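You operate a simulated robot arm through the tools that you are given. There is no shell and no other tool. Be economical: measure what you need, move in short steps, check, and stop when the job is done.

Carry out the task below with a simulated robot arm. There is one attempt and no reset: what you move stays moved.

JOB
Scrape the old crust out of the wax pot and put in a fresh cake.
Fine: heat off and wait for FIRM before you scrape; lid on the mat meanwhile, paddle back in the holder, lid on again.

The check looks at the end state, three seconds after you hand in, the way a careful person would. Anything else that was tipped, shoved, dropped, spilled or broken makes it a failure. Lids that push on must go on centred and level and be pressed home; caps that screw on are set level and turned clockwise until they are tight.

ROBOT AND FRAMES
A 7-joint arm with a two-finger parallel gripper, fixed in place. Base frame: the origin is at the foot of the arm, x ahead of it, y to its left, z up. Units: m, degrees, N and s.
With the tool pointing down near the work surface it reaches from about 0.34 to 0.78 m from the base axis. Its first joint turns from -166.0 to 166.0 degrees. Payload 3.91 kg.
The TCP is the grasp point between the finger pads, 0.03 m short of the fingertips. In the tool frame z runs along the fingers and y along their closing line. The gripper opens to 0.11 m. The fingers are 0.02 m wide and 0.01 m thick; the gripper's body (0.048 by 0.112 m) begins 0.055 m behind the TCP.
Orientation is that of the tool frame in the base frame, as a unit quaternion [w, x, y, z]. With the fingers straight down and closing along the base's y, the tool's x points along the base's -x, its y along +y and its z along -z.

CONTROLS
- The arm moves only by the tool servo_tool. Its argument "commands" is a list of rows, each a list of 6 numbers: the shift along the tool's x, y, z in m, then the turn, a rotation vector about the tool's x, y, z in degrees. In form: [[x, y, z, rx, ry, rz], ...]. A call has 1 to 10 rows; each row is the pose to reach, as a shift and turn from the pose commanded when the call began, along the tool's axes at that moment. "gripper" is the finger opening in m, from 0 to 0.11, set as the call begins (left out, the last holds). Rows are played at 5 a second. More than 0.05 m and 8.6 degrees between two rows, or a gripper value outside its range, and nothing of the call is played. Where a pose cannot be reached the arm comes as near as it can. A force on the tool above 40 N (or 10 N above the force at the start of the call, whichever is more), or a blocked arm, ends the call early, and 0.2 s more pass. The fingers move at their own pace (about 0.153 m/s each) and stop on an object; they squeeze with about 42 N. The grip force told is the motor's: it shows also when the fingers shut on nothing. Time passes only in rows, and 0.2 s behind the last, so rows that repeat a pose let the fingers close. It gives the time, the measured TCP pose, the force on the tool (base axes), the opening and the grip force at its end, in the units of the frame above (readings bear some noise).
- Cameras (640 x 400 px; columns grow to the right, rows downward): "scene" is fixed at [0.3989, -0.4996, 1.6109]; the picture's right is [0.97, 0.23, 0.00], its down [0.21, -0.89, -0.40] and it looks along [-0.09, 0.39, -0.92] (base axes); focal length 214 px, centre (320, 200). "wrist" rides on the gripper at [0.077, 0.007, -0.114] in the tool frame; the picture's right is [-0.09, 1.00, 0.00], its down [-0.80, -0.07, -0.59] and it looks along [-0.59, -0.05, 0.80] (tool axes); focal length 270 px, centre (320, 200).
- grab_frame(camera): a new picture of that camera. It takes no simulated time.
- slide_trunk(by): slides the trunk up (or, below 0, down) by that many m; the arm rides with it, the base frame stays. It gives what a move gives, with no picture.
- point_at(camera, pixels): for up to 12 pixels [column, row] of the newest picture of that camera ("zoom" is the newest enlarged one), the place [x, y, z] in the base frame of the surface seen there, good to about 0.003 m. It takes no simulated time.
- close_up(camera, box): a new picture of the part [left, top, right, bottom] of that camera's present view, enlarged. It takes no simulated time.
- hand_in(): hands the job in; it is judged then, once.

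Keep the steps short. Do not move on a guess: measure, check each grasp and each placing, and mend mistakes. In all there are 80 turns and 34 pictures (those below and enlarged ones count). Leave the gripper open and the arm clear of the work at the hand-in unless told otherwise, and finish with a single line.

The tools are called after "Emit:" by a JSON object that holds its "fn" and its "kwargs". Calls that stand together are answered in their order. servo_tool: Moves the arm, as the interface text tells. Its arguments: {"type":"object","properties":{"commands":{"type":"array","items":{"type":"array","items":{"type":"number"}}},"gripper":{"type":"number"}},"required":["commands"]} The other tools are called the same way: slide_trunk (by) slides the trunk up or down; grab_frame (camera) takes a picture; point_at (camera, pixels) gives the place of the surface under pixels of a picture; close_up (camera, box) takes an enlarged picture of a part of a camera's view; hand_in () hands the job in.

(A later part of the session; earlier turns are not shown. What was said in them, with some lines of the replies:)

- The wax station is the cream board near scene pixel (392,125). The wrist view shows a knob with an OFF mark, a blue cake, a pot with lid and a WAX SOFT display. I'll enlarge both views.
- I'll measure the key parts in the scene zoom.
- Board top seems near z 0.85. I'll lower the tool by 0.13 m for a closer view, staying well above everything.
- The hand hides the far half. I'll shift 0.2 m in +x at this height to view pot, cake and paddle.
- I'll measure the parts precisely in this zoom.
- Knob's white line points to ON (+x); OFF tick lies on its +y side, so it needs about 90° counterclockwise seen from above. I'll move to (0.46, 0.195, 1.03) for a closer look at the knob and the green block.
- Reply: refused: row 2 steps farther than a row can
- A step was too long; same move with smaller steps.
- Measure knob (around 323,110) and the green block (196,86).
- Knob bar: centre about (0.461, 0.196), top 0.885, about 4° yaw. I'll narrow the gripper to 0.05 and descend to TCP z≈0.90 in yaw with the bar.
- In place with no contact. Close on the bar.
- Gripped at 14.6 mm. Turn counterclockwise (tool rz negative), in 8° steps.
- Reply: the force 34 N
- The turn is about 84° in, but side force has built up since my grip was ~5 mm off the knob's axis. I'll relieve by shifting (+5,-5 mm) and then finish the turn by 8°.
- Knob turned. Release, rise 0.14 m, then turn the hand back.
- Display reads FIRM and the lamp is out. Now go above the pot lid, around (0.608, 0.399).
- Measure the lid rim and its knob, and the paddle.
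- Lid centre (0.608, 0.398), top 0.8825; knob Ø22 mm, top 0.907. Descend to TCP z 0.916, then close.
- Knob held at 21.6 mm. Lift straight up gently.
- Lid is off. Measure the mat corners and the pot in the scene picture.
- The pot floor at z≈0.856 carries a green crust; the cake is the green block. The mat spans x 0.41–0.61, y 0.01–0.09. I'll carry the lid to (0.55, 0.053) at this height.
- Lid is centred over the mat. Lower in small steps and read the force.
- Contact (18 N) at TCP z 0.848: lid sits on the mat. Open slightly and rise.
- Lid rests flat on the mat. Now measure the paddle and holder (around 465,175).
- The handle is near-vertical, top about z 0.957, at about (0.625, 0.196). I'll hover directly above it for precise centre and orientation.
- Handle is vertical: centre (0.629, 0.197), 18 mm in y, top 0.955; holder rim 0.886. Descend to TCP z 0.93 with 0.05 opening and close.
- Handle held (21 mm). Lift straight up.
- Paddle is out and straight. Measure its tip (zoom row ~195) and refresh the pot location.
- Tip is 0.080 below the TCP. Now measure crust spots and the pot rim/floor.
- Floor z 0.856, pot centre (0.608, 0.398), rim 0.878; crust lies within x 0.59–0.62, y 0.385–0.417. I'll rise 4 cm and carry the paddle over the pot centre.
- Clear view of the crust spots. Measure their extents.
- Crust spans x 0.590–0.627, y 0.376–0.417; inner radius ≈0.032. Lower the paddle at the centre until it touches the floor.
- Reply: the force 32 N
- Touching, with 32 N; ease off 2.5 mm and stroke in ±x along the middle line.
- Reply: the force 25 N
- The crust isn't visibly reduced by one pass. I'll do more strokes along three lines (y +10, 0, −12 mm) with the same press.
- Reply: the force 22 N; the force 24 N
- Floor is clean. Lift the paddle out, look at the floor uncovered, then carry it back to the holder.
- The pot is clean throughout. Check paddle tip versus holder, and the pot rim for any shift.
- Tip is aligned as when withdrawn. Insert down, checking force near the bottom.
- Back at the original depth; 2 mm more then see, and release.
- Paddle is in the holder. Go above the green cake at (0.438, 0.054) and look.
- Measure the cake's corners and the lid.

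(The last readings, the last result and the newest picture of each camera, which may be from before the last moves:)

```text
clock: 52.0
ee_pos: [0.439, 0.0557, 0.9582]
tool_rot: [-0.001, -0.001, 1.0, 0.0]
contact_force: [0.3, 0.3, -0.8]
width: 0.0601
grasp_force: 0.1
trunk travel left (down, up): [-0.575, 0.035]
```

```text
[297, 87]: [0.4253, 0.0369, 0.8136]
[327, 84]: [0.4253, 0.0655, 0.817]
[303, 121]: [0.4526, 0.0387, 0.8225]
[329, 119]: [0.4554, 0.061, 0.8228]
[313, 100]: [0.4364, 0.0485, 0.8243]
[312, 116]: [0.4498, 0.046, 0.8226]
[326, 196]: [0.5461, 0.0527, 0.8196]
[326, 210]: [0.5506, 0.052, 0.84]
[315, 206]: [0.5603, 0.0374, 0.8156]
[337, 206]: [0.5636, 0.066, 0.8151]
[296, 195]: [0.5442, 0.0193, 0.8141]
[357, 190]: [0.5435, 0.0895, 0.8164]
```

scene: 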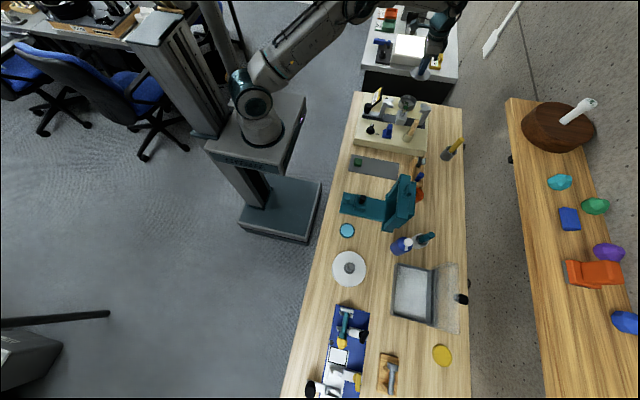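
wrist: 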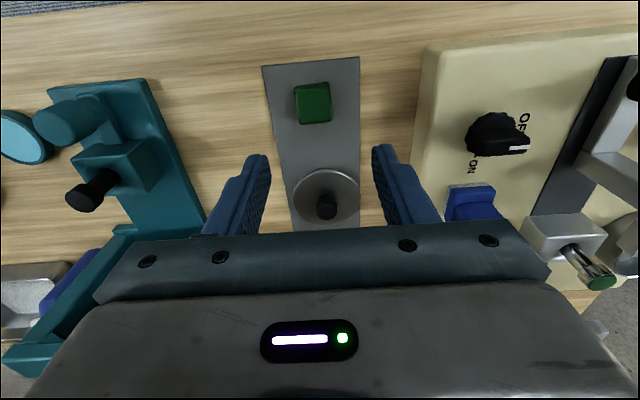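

Cake centre (0.440, 0.051), ~25 mm, z 0.804–0.823. Descend with 4° yaw to TCP z 0.842 and close.

Emit:
{"fn": "servo_tool", "kwargs": {"commands": [[-0.002, -0.003, 0.04, 0, 0, -4], [-0.002, -0.003, 0.08, 0, 0, -4], [-0.002, -0.003, 0.105, 0, 0, -4], [-0.002, -0.003, 0.116, 0, 0, -4], [-0.002, -0.003, 0.116, 0, 0, -4]], "gripper": 0.05}}

Emit:
{"fn": "servo_tool", "kwargs": {"commands": [[0, 0, 0, 0, 0, 0], [0, 0, 0, 0, 0, 0], [0, 0, 0, 0, 0, 0]], "gripper": 0.0}}

Emit:
{"fn": "servo_tool", "kwargs": {"commands": [[0, 0, -0.01, 0, 0, 0], [0, 0, -0.04, 0, 0, 0], [0, 0, -0.08, 0, 0, 0], [0, 0, -0.12, 0, 0, 0], [0, 0, -0.16, 0, 0, 0], [0, 0, -0.2, 0, 0, 0], [0, 0, -0.2, 0, 0, 4]]}}

```text
clock: 53.2
ee_pos: [0.4406, 0.0511, 0.8413]
tool_rot: [0.0, -0.035, 0.999, 0.0]
contact_force: [0.7, 0.3, 0.1]
width: 0.0501
grasp_force: 0.0
trunk travel left (down, up): [-0.575, 0.035]
```

```text
clock: 54.0
ee_pos: [0.4395, 0.0513, 0.8415]
tool_rot: [0.0, -0.035, 0.999, 0.0]
contact_force: [-0.7, 0.4, -0.5]
width: 0.0321
grasp_force: 41.7
trunk travel left (down, up): [-0.575, 0.035]
```

```text
clock: 55.6
ee_pos: [0.4389, 0.0513, 1.0448]
tool_rot: [0.0, 0.001, 1.0, 0.0]
contact_force: [-0.6, -0.1, -0.3]
width: 0.0323
grasp_force: 42.1
trunk travel left (down, up): [-0.575, 0.035]
```

Cake held (32 mm wide). Carry to above the pot centre (0.6085, 0.398).

Emit:
{"fn": "servo_tool", "kwargs": {"commands": [[-0.0187, 0.0385, 0, 0, 0, 0], [-0.0374, 0.077, 0, 0, 0, 0], [-0.0562, 0.1155, 0, 0, 0, 0], [-0.0749, 0.154, 0, 0, 0, 0], [-0.0936, 0.1925, 0, 0, 0, 0], [-0.1123, 0.231, 0, 0, 0, 0], [-0.131, 0.2695, 0, 0, 0, 0], [-0.1498, 0.308, 0, 0, 0, 0], [-0.1685, 0.3465, 0, 0, 0, 0], [-0.1685, 0.3465, 0, 0, 0, 0]]}}

Emit:
{"fn": "servo_tool", "kwargs": {"commands": [[0, 0, 0.04, 0, 0, 0], [0, 0, 0.08, 0, 0, 0], [0, 0, 0.1, 0, 0, 0], [0, 0, 0.1, 0, 0, 0]]}}

Emit:
{"fn": "grab_frame", "kwargs": {"camera": "wrist"}}

```text
clock: 57.8
ee_pos: [0.6067, 0.3978, 1.0426]
tool_rot: [-0.001, 0.0, 1.0, 0.0]
contact_force: [-0.3, -1.0, 0.1]
width: 0.0326
grasp_force: 41.7
trunk travel left (down, up): [-0.575, 0.035]
```

```text
clock: 58.8
ee_pos: [0.6077, 0.3995, 0.9414]
tool_rot: [-0.001, 0.0, 1.0, 0.001]
contact_force: [0.1, -0.3, 0.7]
width: 0.0324
grasp_force: 42.5
trunk travel left (down, up): [-0.575, 0.035]
```

```text
4 pictures are left
```

wrist: 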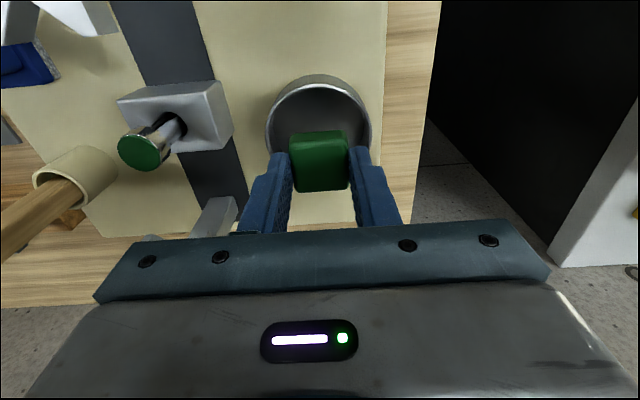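

Check the rim points and cake for centring.

Emit:
{"fn": "point_at", "kwargs": {"camera": "wrist", "pixels": [[267, 130], [371, 130], [318, 80], [300, 84], [340, 86], [275, 107], [363, 107], [294, 165], [346, 165], [320, 160], [320, 140], [278, 140]]}}

```text
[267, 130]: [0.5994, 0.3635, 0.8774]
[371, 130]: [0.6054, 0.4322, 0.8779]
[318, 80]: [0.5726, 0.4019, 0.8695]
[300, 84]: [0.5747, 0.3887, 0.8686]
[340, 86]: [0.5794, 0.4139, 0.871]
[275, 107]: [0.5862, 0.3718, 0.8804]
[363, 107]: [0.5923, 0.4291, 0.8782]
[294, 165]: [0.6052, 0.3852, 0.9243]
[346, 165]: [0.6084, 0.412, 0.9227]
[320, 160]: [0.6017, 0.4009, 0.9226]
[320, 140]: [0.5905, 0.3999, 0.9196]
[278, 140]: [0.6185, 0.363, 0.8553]
```

Centred well. Lower into the pot, watching force near the floor (TCP ≈0.894).

Emit:
{"fn": "servo_tool", "kwargs": {"commands": [[0, 0, 0.015, 0, 0, 0], [0, 0, 0.025, 0, 0, 0], [0, 0, 0.035, 0, 0, 0], [0, 0, 0.042, 0, 0, 0], [0, 0, 0.044, 0, 0, 0], [0, 0, 0.044, 0, 0, 0]]}}

```text
clock: 60.2
ee_pos: [0.6079, 0.398, 0.897]
tool_rot: [0.0, -0.001, 1.0, 0.0]
contact_force: [-0.3, -0.5, -0.5]
width: 0.0325
grasp_force: 42.2
trunk travel left (down, up): [-0.575, 0.035]
```

Emit:
{"fn": "servo_tool", "kwargs": {"commands": [[0, 0, 0.0015, 0, 0, 0], [0, 0, 0.003, 0, 0, 0], [0, 0, 0.004, 0, 0, 0], [0, 0, 0.004, 0, 0, 0]]}}

```text
clock: 61.2
ee_pos: [0.6086, 0.3981, 0.8942]
tool_rot: [0.0, -0.001, 1.0, 0.0]
contact_force: [-0.8, 1.5, 0.0]
width: 0.032
grasp_force: 41.9
trunk travel left (down, up): [-0.575, 0.035]
```

Emit:
{"fn": "servo_tool", "kwargs": {"commands": [[0, 0, 0.001, 0, 0, 0], [0, 0, 0.002, 0, 0, 0], [0, 0, 0.003, 0, 0, 0], [0, 0, 0.003, 0, 0, 0]]}}

```text
clock: 62.2
ee_pos: [0.6071, 0.3988, 0.8931]
tool_rot: [0.001, 0.0, 1.0, 0.001]
contact_force: [0.0, 0.4, 9.0]
width: 0.0323
grasp_force: 42.2
trunk travel left (down, up): [-0.575, 0.035]
```

Floor contact (9 N). Open only to 37 mm inside the pot, then rise straight out and further up.

Emit:
{"fn": "servo_tool", "kwargs": {"commands": [[0, 0, 0, 0, 0, 0], [0, 0, 0, 0, 0, 0], [0, 0, -0.01, 0, 0, 0], [0, 0, -0.03, 0, 0, 0], [0, 0, -0.07, 0, 0, 0], [0, 0, -0.11, 0, 0, 0], [0, 0, -0.15, 0, 0, 0], [0, 0, -0.15, 0, 0, 0]], "gripper": 0.037}}

Emit:
{"fn": "grab_frame", "kwargs": {"camera": "wrist"}}

```text
clock: 64.0
ee_pos: [0.6074, 0.3975, 1.043]
tool_rot: [0.0, 0.0, 1.0, 0.0]
contact_force: [0.6, -0.1, 0.5]
width: 0.0368
grasp_force: 0.1
trunk travel left (down, up): [-0.575, 0.035]
```

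```text
3 pictures are left
```

wrist: 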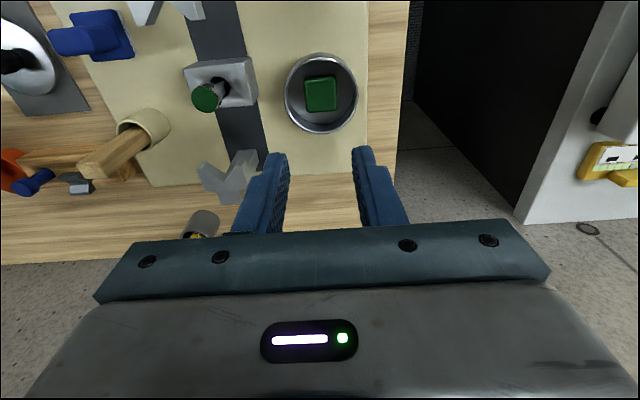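

Cake lies flat in the pot. Measure the rim for lid centring.

Emit:
{"fn": "point_at", "kwargs": {"camera": "wrist", "pixels": [[286, 92], [356, 92], [320, 55], [322, 131], [296, 66], [345, 66], [293, 118], [350, 120], [321, 90], [335, 75]]}}

```text
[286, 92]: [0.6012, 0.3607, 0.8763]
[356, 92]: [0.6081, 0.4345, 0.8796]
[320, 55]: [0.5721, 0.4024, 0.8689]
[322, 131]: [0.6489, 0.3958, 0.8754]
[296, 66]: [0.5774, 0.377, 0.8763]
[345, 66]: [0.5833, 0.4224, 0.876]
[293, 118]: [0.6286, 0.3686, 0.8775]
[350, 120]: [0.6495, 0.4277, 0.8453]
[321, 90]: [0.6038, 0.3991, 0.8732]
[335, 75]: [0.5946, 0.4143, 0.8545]
```

Now back for the lid: reverse shift (−0.0585, −0.3445) puts me exactly over its knob.

Emit:
{"fn": "servo_tool", "kwargs": {"commands": [[0.0065, -0.0385, 0, 0, 0, 0], [0.013, -0.077, 0, 0, 0, 0], [0.0195, -0.1155, 0, 0, 0, 0], [0.026, -0.154, 0, 0, 0, 0], [0.0325, -0.1925, 0, 0, 0, 0], [0.039, -0.231, 0, 0, 0, 0], [0.0455, -0.2695, 0, 0, 0, 0], [0.052, -0.308, 0, 0, 0, 0], [0.0585, -0.3445, 0, 0, 0, 0], [0.0585, -0.3445, 0, 0, 0, 0]], "gripper": 0.06}}

Emit:
{"fn": "servo_tool", "kwargs": {"commands": [[0, 0, 0.045, 0, 0, 0], [0, 0, 0.09, 0, 0, 0], [0, 0, 0.13, 0, 0, 0], [0, 0, 0.16, 0, 0, 0], [0, 0, 0.18, 0, 0, 0], [0, 0, 0.193, 0, 0, 0], [0, 0, 0.193, 0, 0, 0]]}}

Emit:
{"fn": "servo_tool", "kwargs": {"commands": [[0, 0, 0, 0, 0, 0], [0, 0, 0, 0, 0, 0], [0, 0, 0, 0, 0, 0]], "gripper": 0.0}}

```text
clock: 66.2
ee_pos: [0.5485, 0.0535, 1.0399]
tool_rot: [0.0, 0.0, 1.0, 0.001]
contact_force: [-0.9, 0.9, -0.5]
width: 0.0601
grasp_force: 0.0
trunk travel left (down, up): [-0.575, 0.035]
```

```text
clock: 67.8
ee_pos: [0.5506, 0.0544, 0.8486]
tool_rot: [0.0, 0.0, 1.0, 0.0]
contact_force: [-0.3, 0.6, -0.9]
width: 0.0601
grasp_force: 0.2
trunk travel left (down, up): [-0.575, 0.035]
```

```text
clock: 68.6
ee_pos: [0.5502, 0.0538, 0.8494]
tool_rot: [0.0, 0.0, 1.0, 0.0]
contact_force: [0.0, 0.5, -0.5]
width: 0.0215
grasp_force: 41.7
trunk travel left (down, up): [-0.575, 0.035]
```

Lid gripped (21.5 mm). Lift and carry back over the pot.

Emit:
{"fn": "servo_tool", "kwargs": {"commands": [[0, 0, -0.01, 0, 0, 0], [0, 0, -0.04, 0, 0, 0], [0, 0, -0.08, 0, 0, 0], [0, 0, -0.12, 0, 0, 0], [0, 0, -0.16, 0, 0, 0], [0, 0, -0.196, 0, 0, 0], [0, 0, -0.196, 0, 0, 0]]}}

Emit:
{"fn": "servo_tool", "kwargs": {"commands": [[-0.0065, 0.0385, 0, 0, 0, 0], [-0.013, 0.077, 0, 0, 0, 0], [-0.0195, 0.1155, 0, 0, 0, 0], [-0.026, 0.154, 0, 0, 0, 0], [-0.0325, 0.1925, 0, 0, 0, 0], [-0.039, 0.231, 0, 0, 0, 0], [-0.0455, 0.2695, 0, 0, 0, 0], [-0.052, 0.308, 0, 0, 0, 0], [-0.0573, 0.345, 0, 0, 0, 0], [-0.0573, 0.345, 0, 0, 0, 0]]}}

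Emit:
{"fn": "servo_tool", "kwargs": {"commands": [[0, 0, 0.04, 0, 0, 0], [0, 0, 0.08, 0, 0, 0], [0, 0, 0.105, 0, 0, 0], [0, 0, 0.105, 0, 0, 0]]}}

Emit:
{"fn": "grab_frame", "kwargs": {"camera": "wrist"}}

```text
clock: 70.2
ee_pos: [0.5497, 0.0518, 1.0462]
tool_rot: [0.001, -0.001, 1.0, 0.0]
contact_force: [0.4, 0.5, -0.6]
width: 0.0217
grasp_force: 41.9
trunk travel left (down, up): [-0.575, 0.035]
```

```text
clock: 72.4
ee_pos: [0.6081, 0.3976, 1.0433]
tool_rot: [0.0, 0.0, 1.0, 0.001]
contact_force: [-0.6, -0.3, -1.1]
width: 0.0217
grasp_force: 41.8
trunk travel left (down, up): [-0.575, 0.035]
```

```text
clock: 73.4
ee_pos: [0.6086, 0.3987, 0.9401]
tool_rot: [0.001, 0.0, 1.0, 0.0]
contact_force: [0.1, 0.3, -0.3]
width: 0.0217
grasp_force: 41.0
trunk travel left (down, up): [-0.575, 0.035]
```

```text
2 pictures are left
```

wrist: 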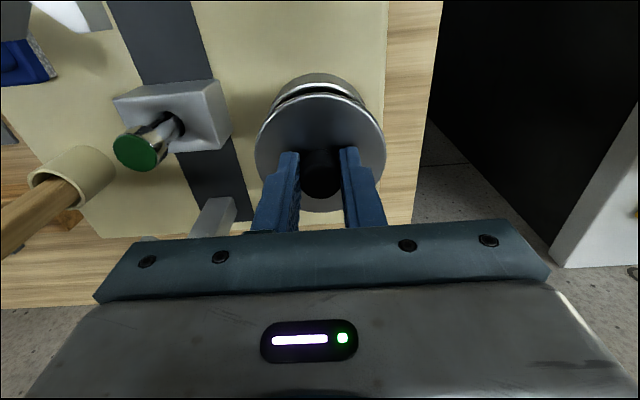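

Check lid edges against the pot centre (0.6085, 0.398).

Emit:
{"fn": "point_at", "kwargs": {"camera": "wrist", "pixels": [[258, 150], [383, 150], [320, 96], [275, 115], [366, 115], [270, 108], [358, 100], [316, 78]]}}

```text
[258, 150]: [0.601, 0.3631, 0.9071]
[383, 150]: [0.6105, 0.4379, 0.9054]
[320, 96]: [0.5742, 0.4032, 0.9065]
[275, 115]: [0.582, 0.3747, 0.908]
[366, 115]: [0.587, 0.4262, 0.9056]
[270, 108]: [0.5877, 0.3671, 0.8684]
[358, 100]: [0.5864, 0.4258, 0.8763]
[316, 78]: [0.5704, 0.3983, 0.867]
```

Centred within measuring error. Lower; skirt should meet the rim near TCP 0.923 and seat at 0.916.

Emit:
{"fn": "servo_tool", "kwargs": {"commands": [[0, 0, 0.01, 0, 0, 0], [0, 0, 0.015, 0, 0, 0], [0, 0, 0.018, 0, 0, 0], [0, 0, 0.02, 0, 0, 0], [0, 0, 0.022, 0, 0, 0], [0, 0, 0.022, 0, 0, 0]]}}

```text
clock: 74.8
ee_pos: [0.6074, 0.3994, 0.9175]
tool_rot: [0.0, 0.001, 1.0, 0.0]
contact_force: [0.1, -0.4, 0.7]
width: 0.0216
grasp_force: 41.9
trunk travel left (down, up): [-0.575, 0.035]
```

No contact yet at 0.9175, so the skirt has entered the rim without binding. Press on gently.

Emit:
{"fn": "servo_tool", "kwargs": {"commands": [[0, 0, 0.001, 0, 0, 0], [0, 0, 0.002, 0, 0, 0], [0, 0, 0.003, 0, 0, 0], [0, 0, 0.004, 0, 0, 0], [0, 0, 0.004, 0, 0, 0]]}}

```text
clock: 76.0
ee_pos: [0.6065, 0.3981, 0.9155]
tool_rot: [0.002, 0.0, 1.0, 0.002]
contact_force: [2.9, 0.6, 27.2]
width: 0.0218
grasp_force: 42.4
trunk travel left (down, up): [-0.575, 0.035]
```

Seated at the original height (0.9155) with 27 N press. Release, rise, and move back clear of the work.

Emit:
{"fn": "servo_tool", "kwargs": {"commands": [[0, 0, -0.002, 0, 0, 0], [0, 0, -0.002, 0, 0, 0], [0, 0, -0.03, 0, 0, 0], [0, 0, -0.08, 0, 0, 0], [0, 0, -0.13, 0, 0, 0], [0, 0, -0.16, 0, 0, 0], [0, 0, -0.16, 0, 0, 0]], "gripper": 0.06}}

Emit:
{"fn": "close_up", "kwargs": {"camera": "wrist", "box": [0, 0, 400, 250]}}

```text
clock: 77.6
ee_pos: [0.6076, 0.3984, 1.0735]
tool_rot: [-0.001, 0.0, 1.0, -0.001]
contact_force: [0.0, 0.7, 1.1]
width: 0.0602
grasp_force: 0.2
trunk travel left (down, up): [-0.575, 0.035]
```

```text
1.60 times, centred on (200, 125) of wrist
```

zoom: 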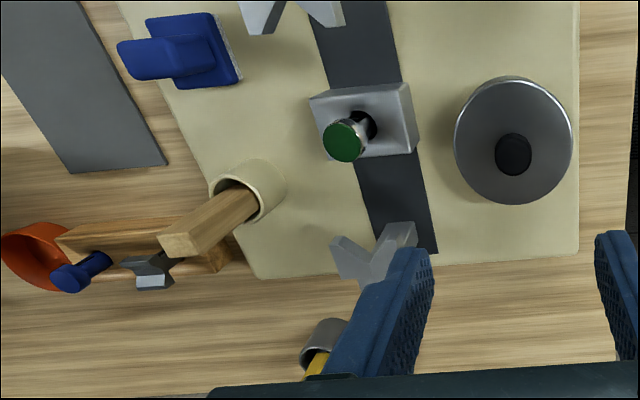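

Lid looks level. Check its height at several edges.

Emit:
{"fn": "point_at", "kwargs": {"camera": "zoom", "pixels": [[462, 145], [566, 140], [512, 88], [512, 195], [480, 105], [550, 180], [512, 150]]}}

Emit:
{"fn": "servo_tool", "kwargs": {"commands": [[0.035, -0.02, -0.03, 0, 0, 0], [0.07, -0.04, -0.05, 0, 0, 0], [0.11, -0.06, -0.07, 0, 0, 0], [0.15, -0.08, -0.09, 0, 0, 0], [0.19, -0.1, -0.1, 0, 0, 0], [0.23, -0.12, -0.1, 0, 0, 0], [0.26, -0.14, -0.1, 0, 0, 0]], "gripper": 0.11}}

Emit:
{"fn": "close_up", "kwargs": {"camera": "scene", "box": [335, 80, 479, 170]}}

```text
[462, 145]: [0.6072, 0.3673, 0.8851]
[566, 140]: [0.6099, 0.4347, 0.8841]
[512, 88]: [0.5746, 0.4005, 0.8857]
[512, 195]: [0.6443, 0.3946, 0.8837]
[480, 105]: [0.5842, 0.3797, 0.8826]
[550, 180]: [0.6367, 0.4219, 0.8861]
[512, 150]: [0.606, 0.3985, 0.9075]
```

```text
refused: row 1 steps farther than a row can; nothing moved
```

```text
4.44 times, centred on (407, 125) of scene
```

zoom: 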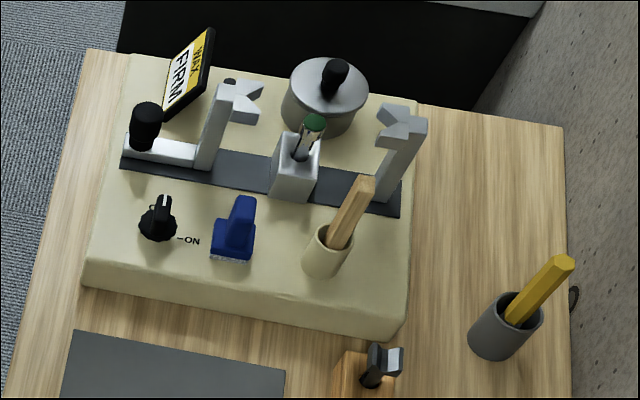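

Lid is level; to be sure it is home, I'll press on the knob's top with closed fingers (fingertips at z≈0.907, i.e. TCP 0.937).

Emit:
{"fn": "servo_tool", "kwargs": {"commands": [[0, 0, 0, 0, 0, 0], [0, 0, 0.04, 0, 0, 0], [0, 0, 0.08, 0, 0, 0], [0, 0, 0.11, 0, 0, 0], [0, 0, 0.13, 0, 0, 0], [0, 0, 0.133, 0, 0, 0]], "gripper": 0.0}}

Emit:
{"fn": "servo_tool", "kwargs": {"commands": [[0, 0, 0.002, 0, 0, 0], [0, 0, 0.004, 0, 0, 0], [0, 0, 0.006, 0, 0, 0], [0, 0, 0.008, 0, 0, 0], [0, 0, 0.009, 0, 0, 0]]}}

```text
clock: 79.0
ee_pos: [0.607, 0.3984, 0.9394]
tool_rot: [0.0, 0.0, 1.0, 0.0]
contact_force: [-0.5, 0.2, -0.1]
width: 0.0
grasp_force: 37.9
trunk travel left (down, up): [-0.575, 0.035]
```

```text
clock: 80.2
ee_pos: [0.6072, 0.3989, 0.9363]
tool_rot: [0.004, 0.0, 1.0, 0.002]
contact_force: [2.3, 0.8, 32.8]
width: 0.0
grasp_force: 37.7
trunk travel left (down, up): [-0.575, 0.035]
```

Solid at 33 N with the knob top at 0.9063, the original height. The lid is home. Rise straight up, then back away with open gripper.

Emit:
{"fn": "servo_tool", "kwargs": {"commands": [[0, 0, -0.02, 0, 0, 0], [0, 0, -0.06, 0, 0, 0], [0, 0, -0.1, 0, 0, 0], [0, 0, -0.14, 0, 0, 0], [0, 0, -0.18, 0, 0, 0], [0.04, -0.02, -0.19, 0, 0, 0], [0.08, -0.04, -0.2, 0, 0, 0], [0.12, -0.06, -0.21, 0, 0, 0], [0.16, -0.08, -0.22, 0, 0, 0], [0.2, -0.1, -0.23, 0, 0, 0]]}}

Emit:
{"fn": "servo_tool", "kwargs": {"commands": [[0.03, -0.015, 0, 0, 0, 0], [0.06, -0.03, 0, 0, 0, 0], [0.06, -0.03, 0, 0, 0, 0]], "gripper": 0.11}}

```text
clock: 82.4
ee_pos: [0.4055, 0.2994, 1.1617]
tool_rot: [0.002, 0.0, 1.0, -0.001]
contact_force: [0.1, 0.5, 0.3]
width: 0.0002
grasp_force: 37.8
trunk travel left (down, up): [-0.575, 0.035]
```

```text
clock: 83.2
ee_pos: [0.3452, 0.2709, 1.1616]
tool_rot: [0.0, 0.0, 1.0, 0.0]
contact_force: [-0.8, -0.7, 0.0]
width: 0.1098
grasp_force: 0.0
trunk travel left (down, up): [-0.575, 0.035]
```

Heat is off, the pot is scraped, the fresh cake is in, the paddle is in its holder and the lid is on. The arm is clear, so I'm handing in.

Emit:
{"fn": "hand_in", "kwargs": {}}

```text
The job is handed in.
```

Job handed in: heat turned off and FIRM shown before scraping, old crust scraped out, fresh cake in the pot, paddle back in its holder, lid pressed home, gripper open and arm clear.
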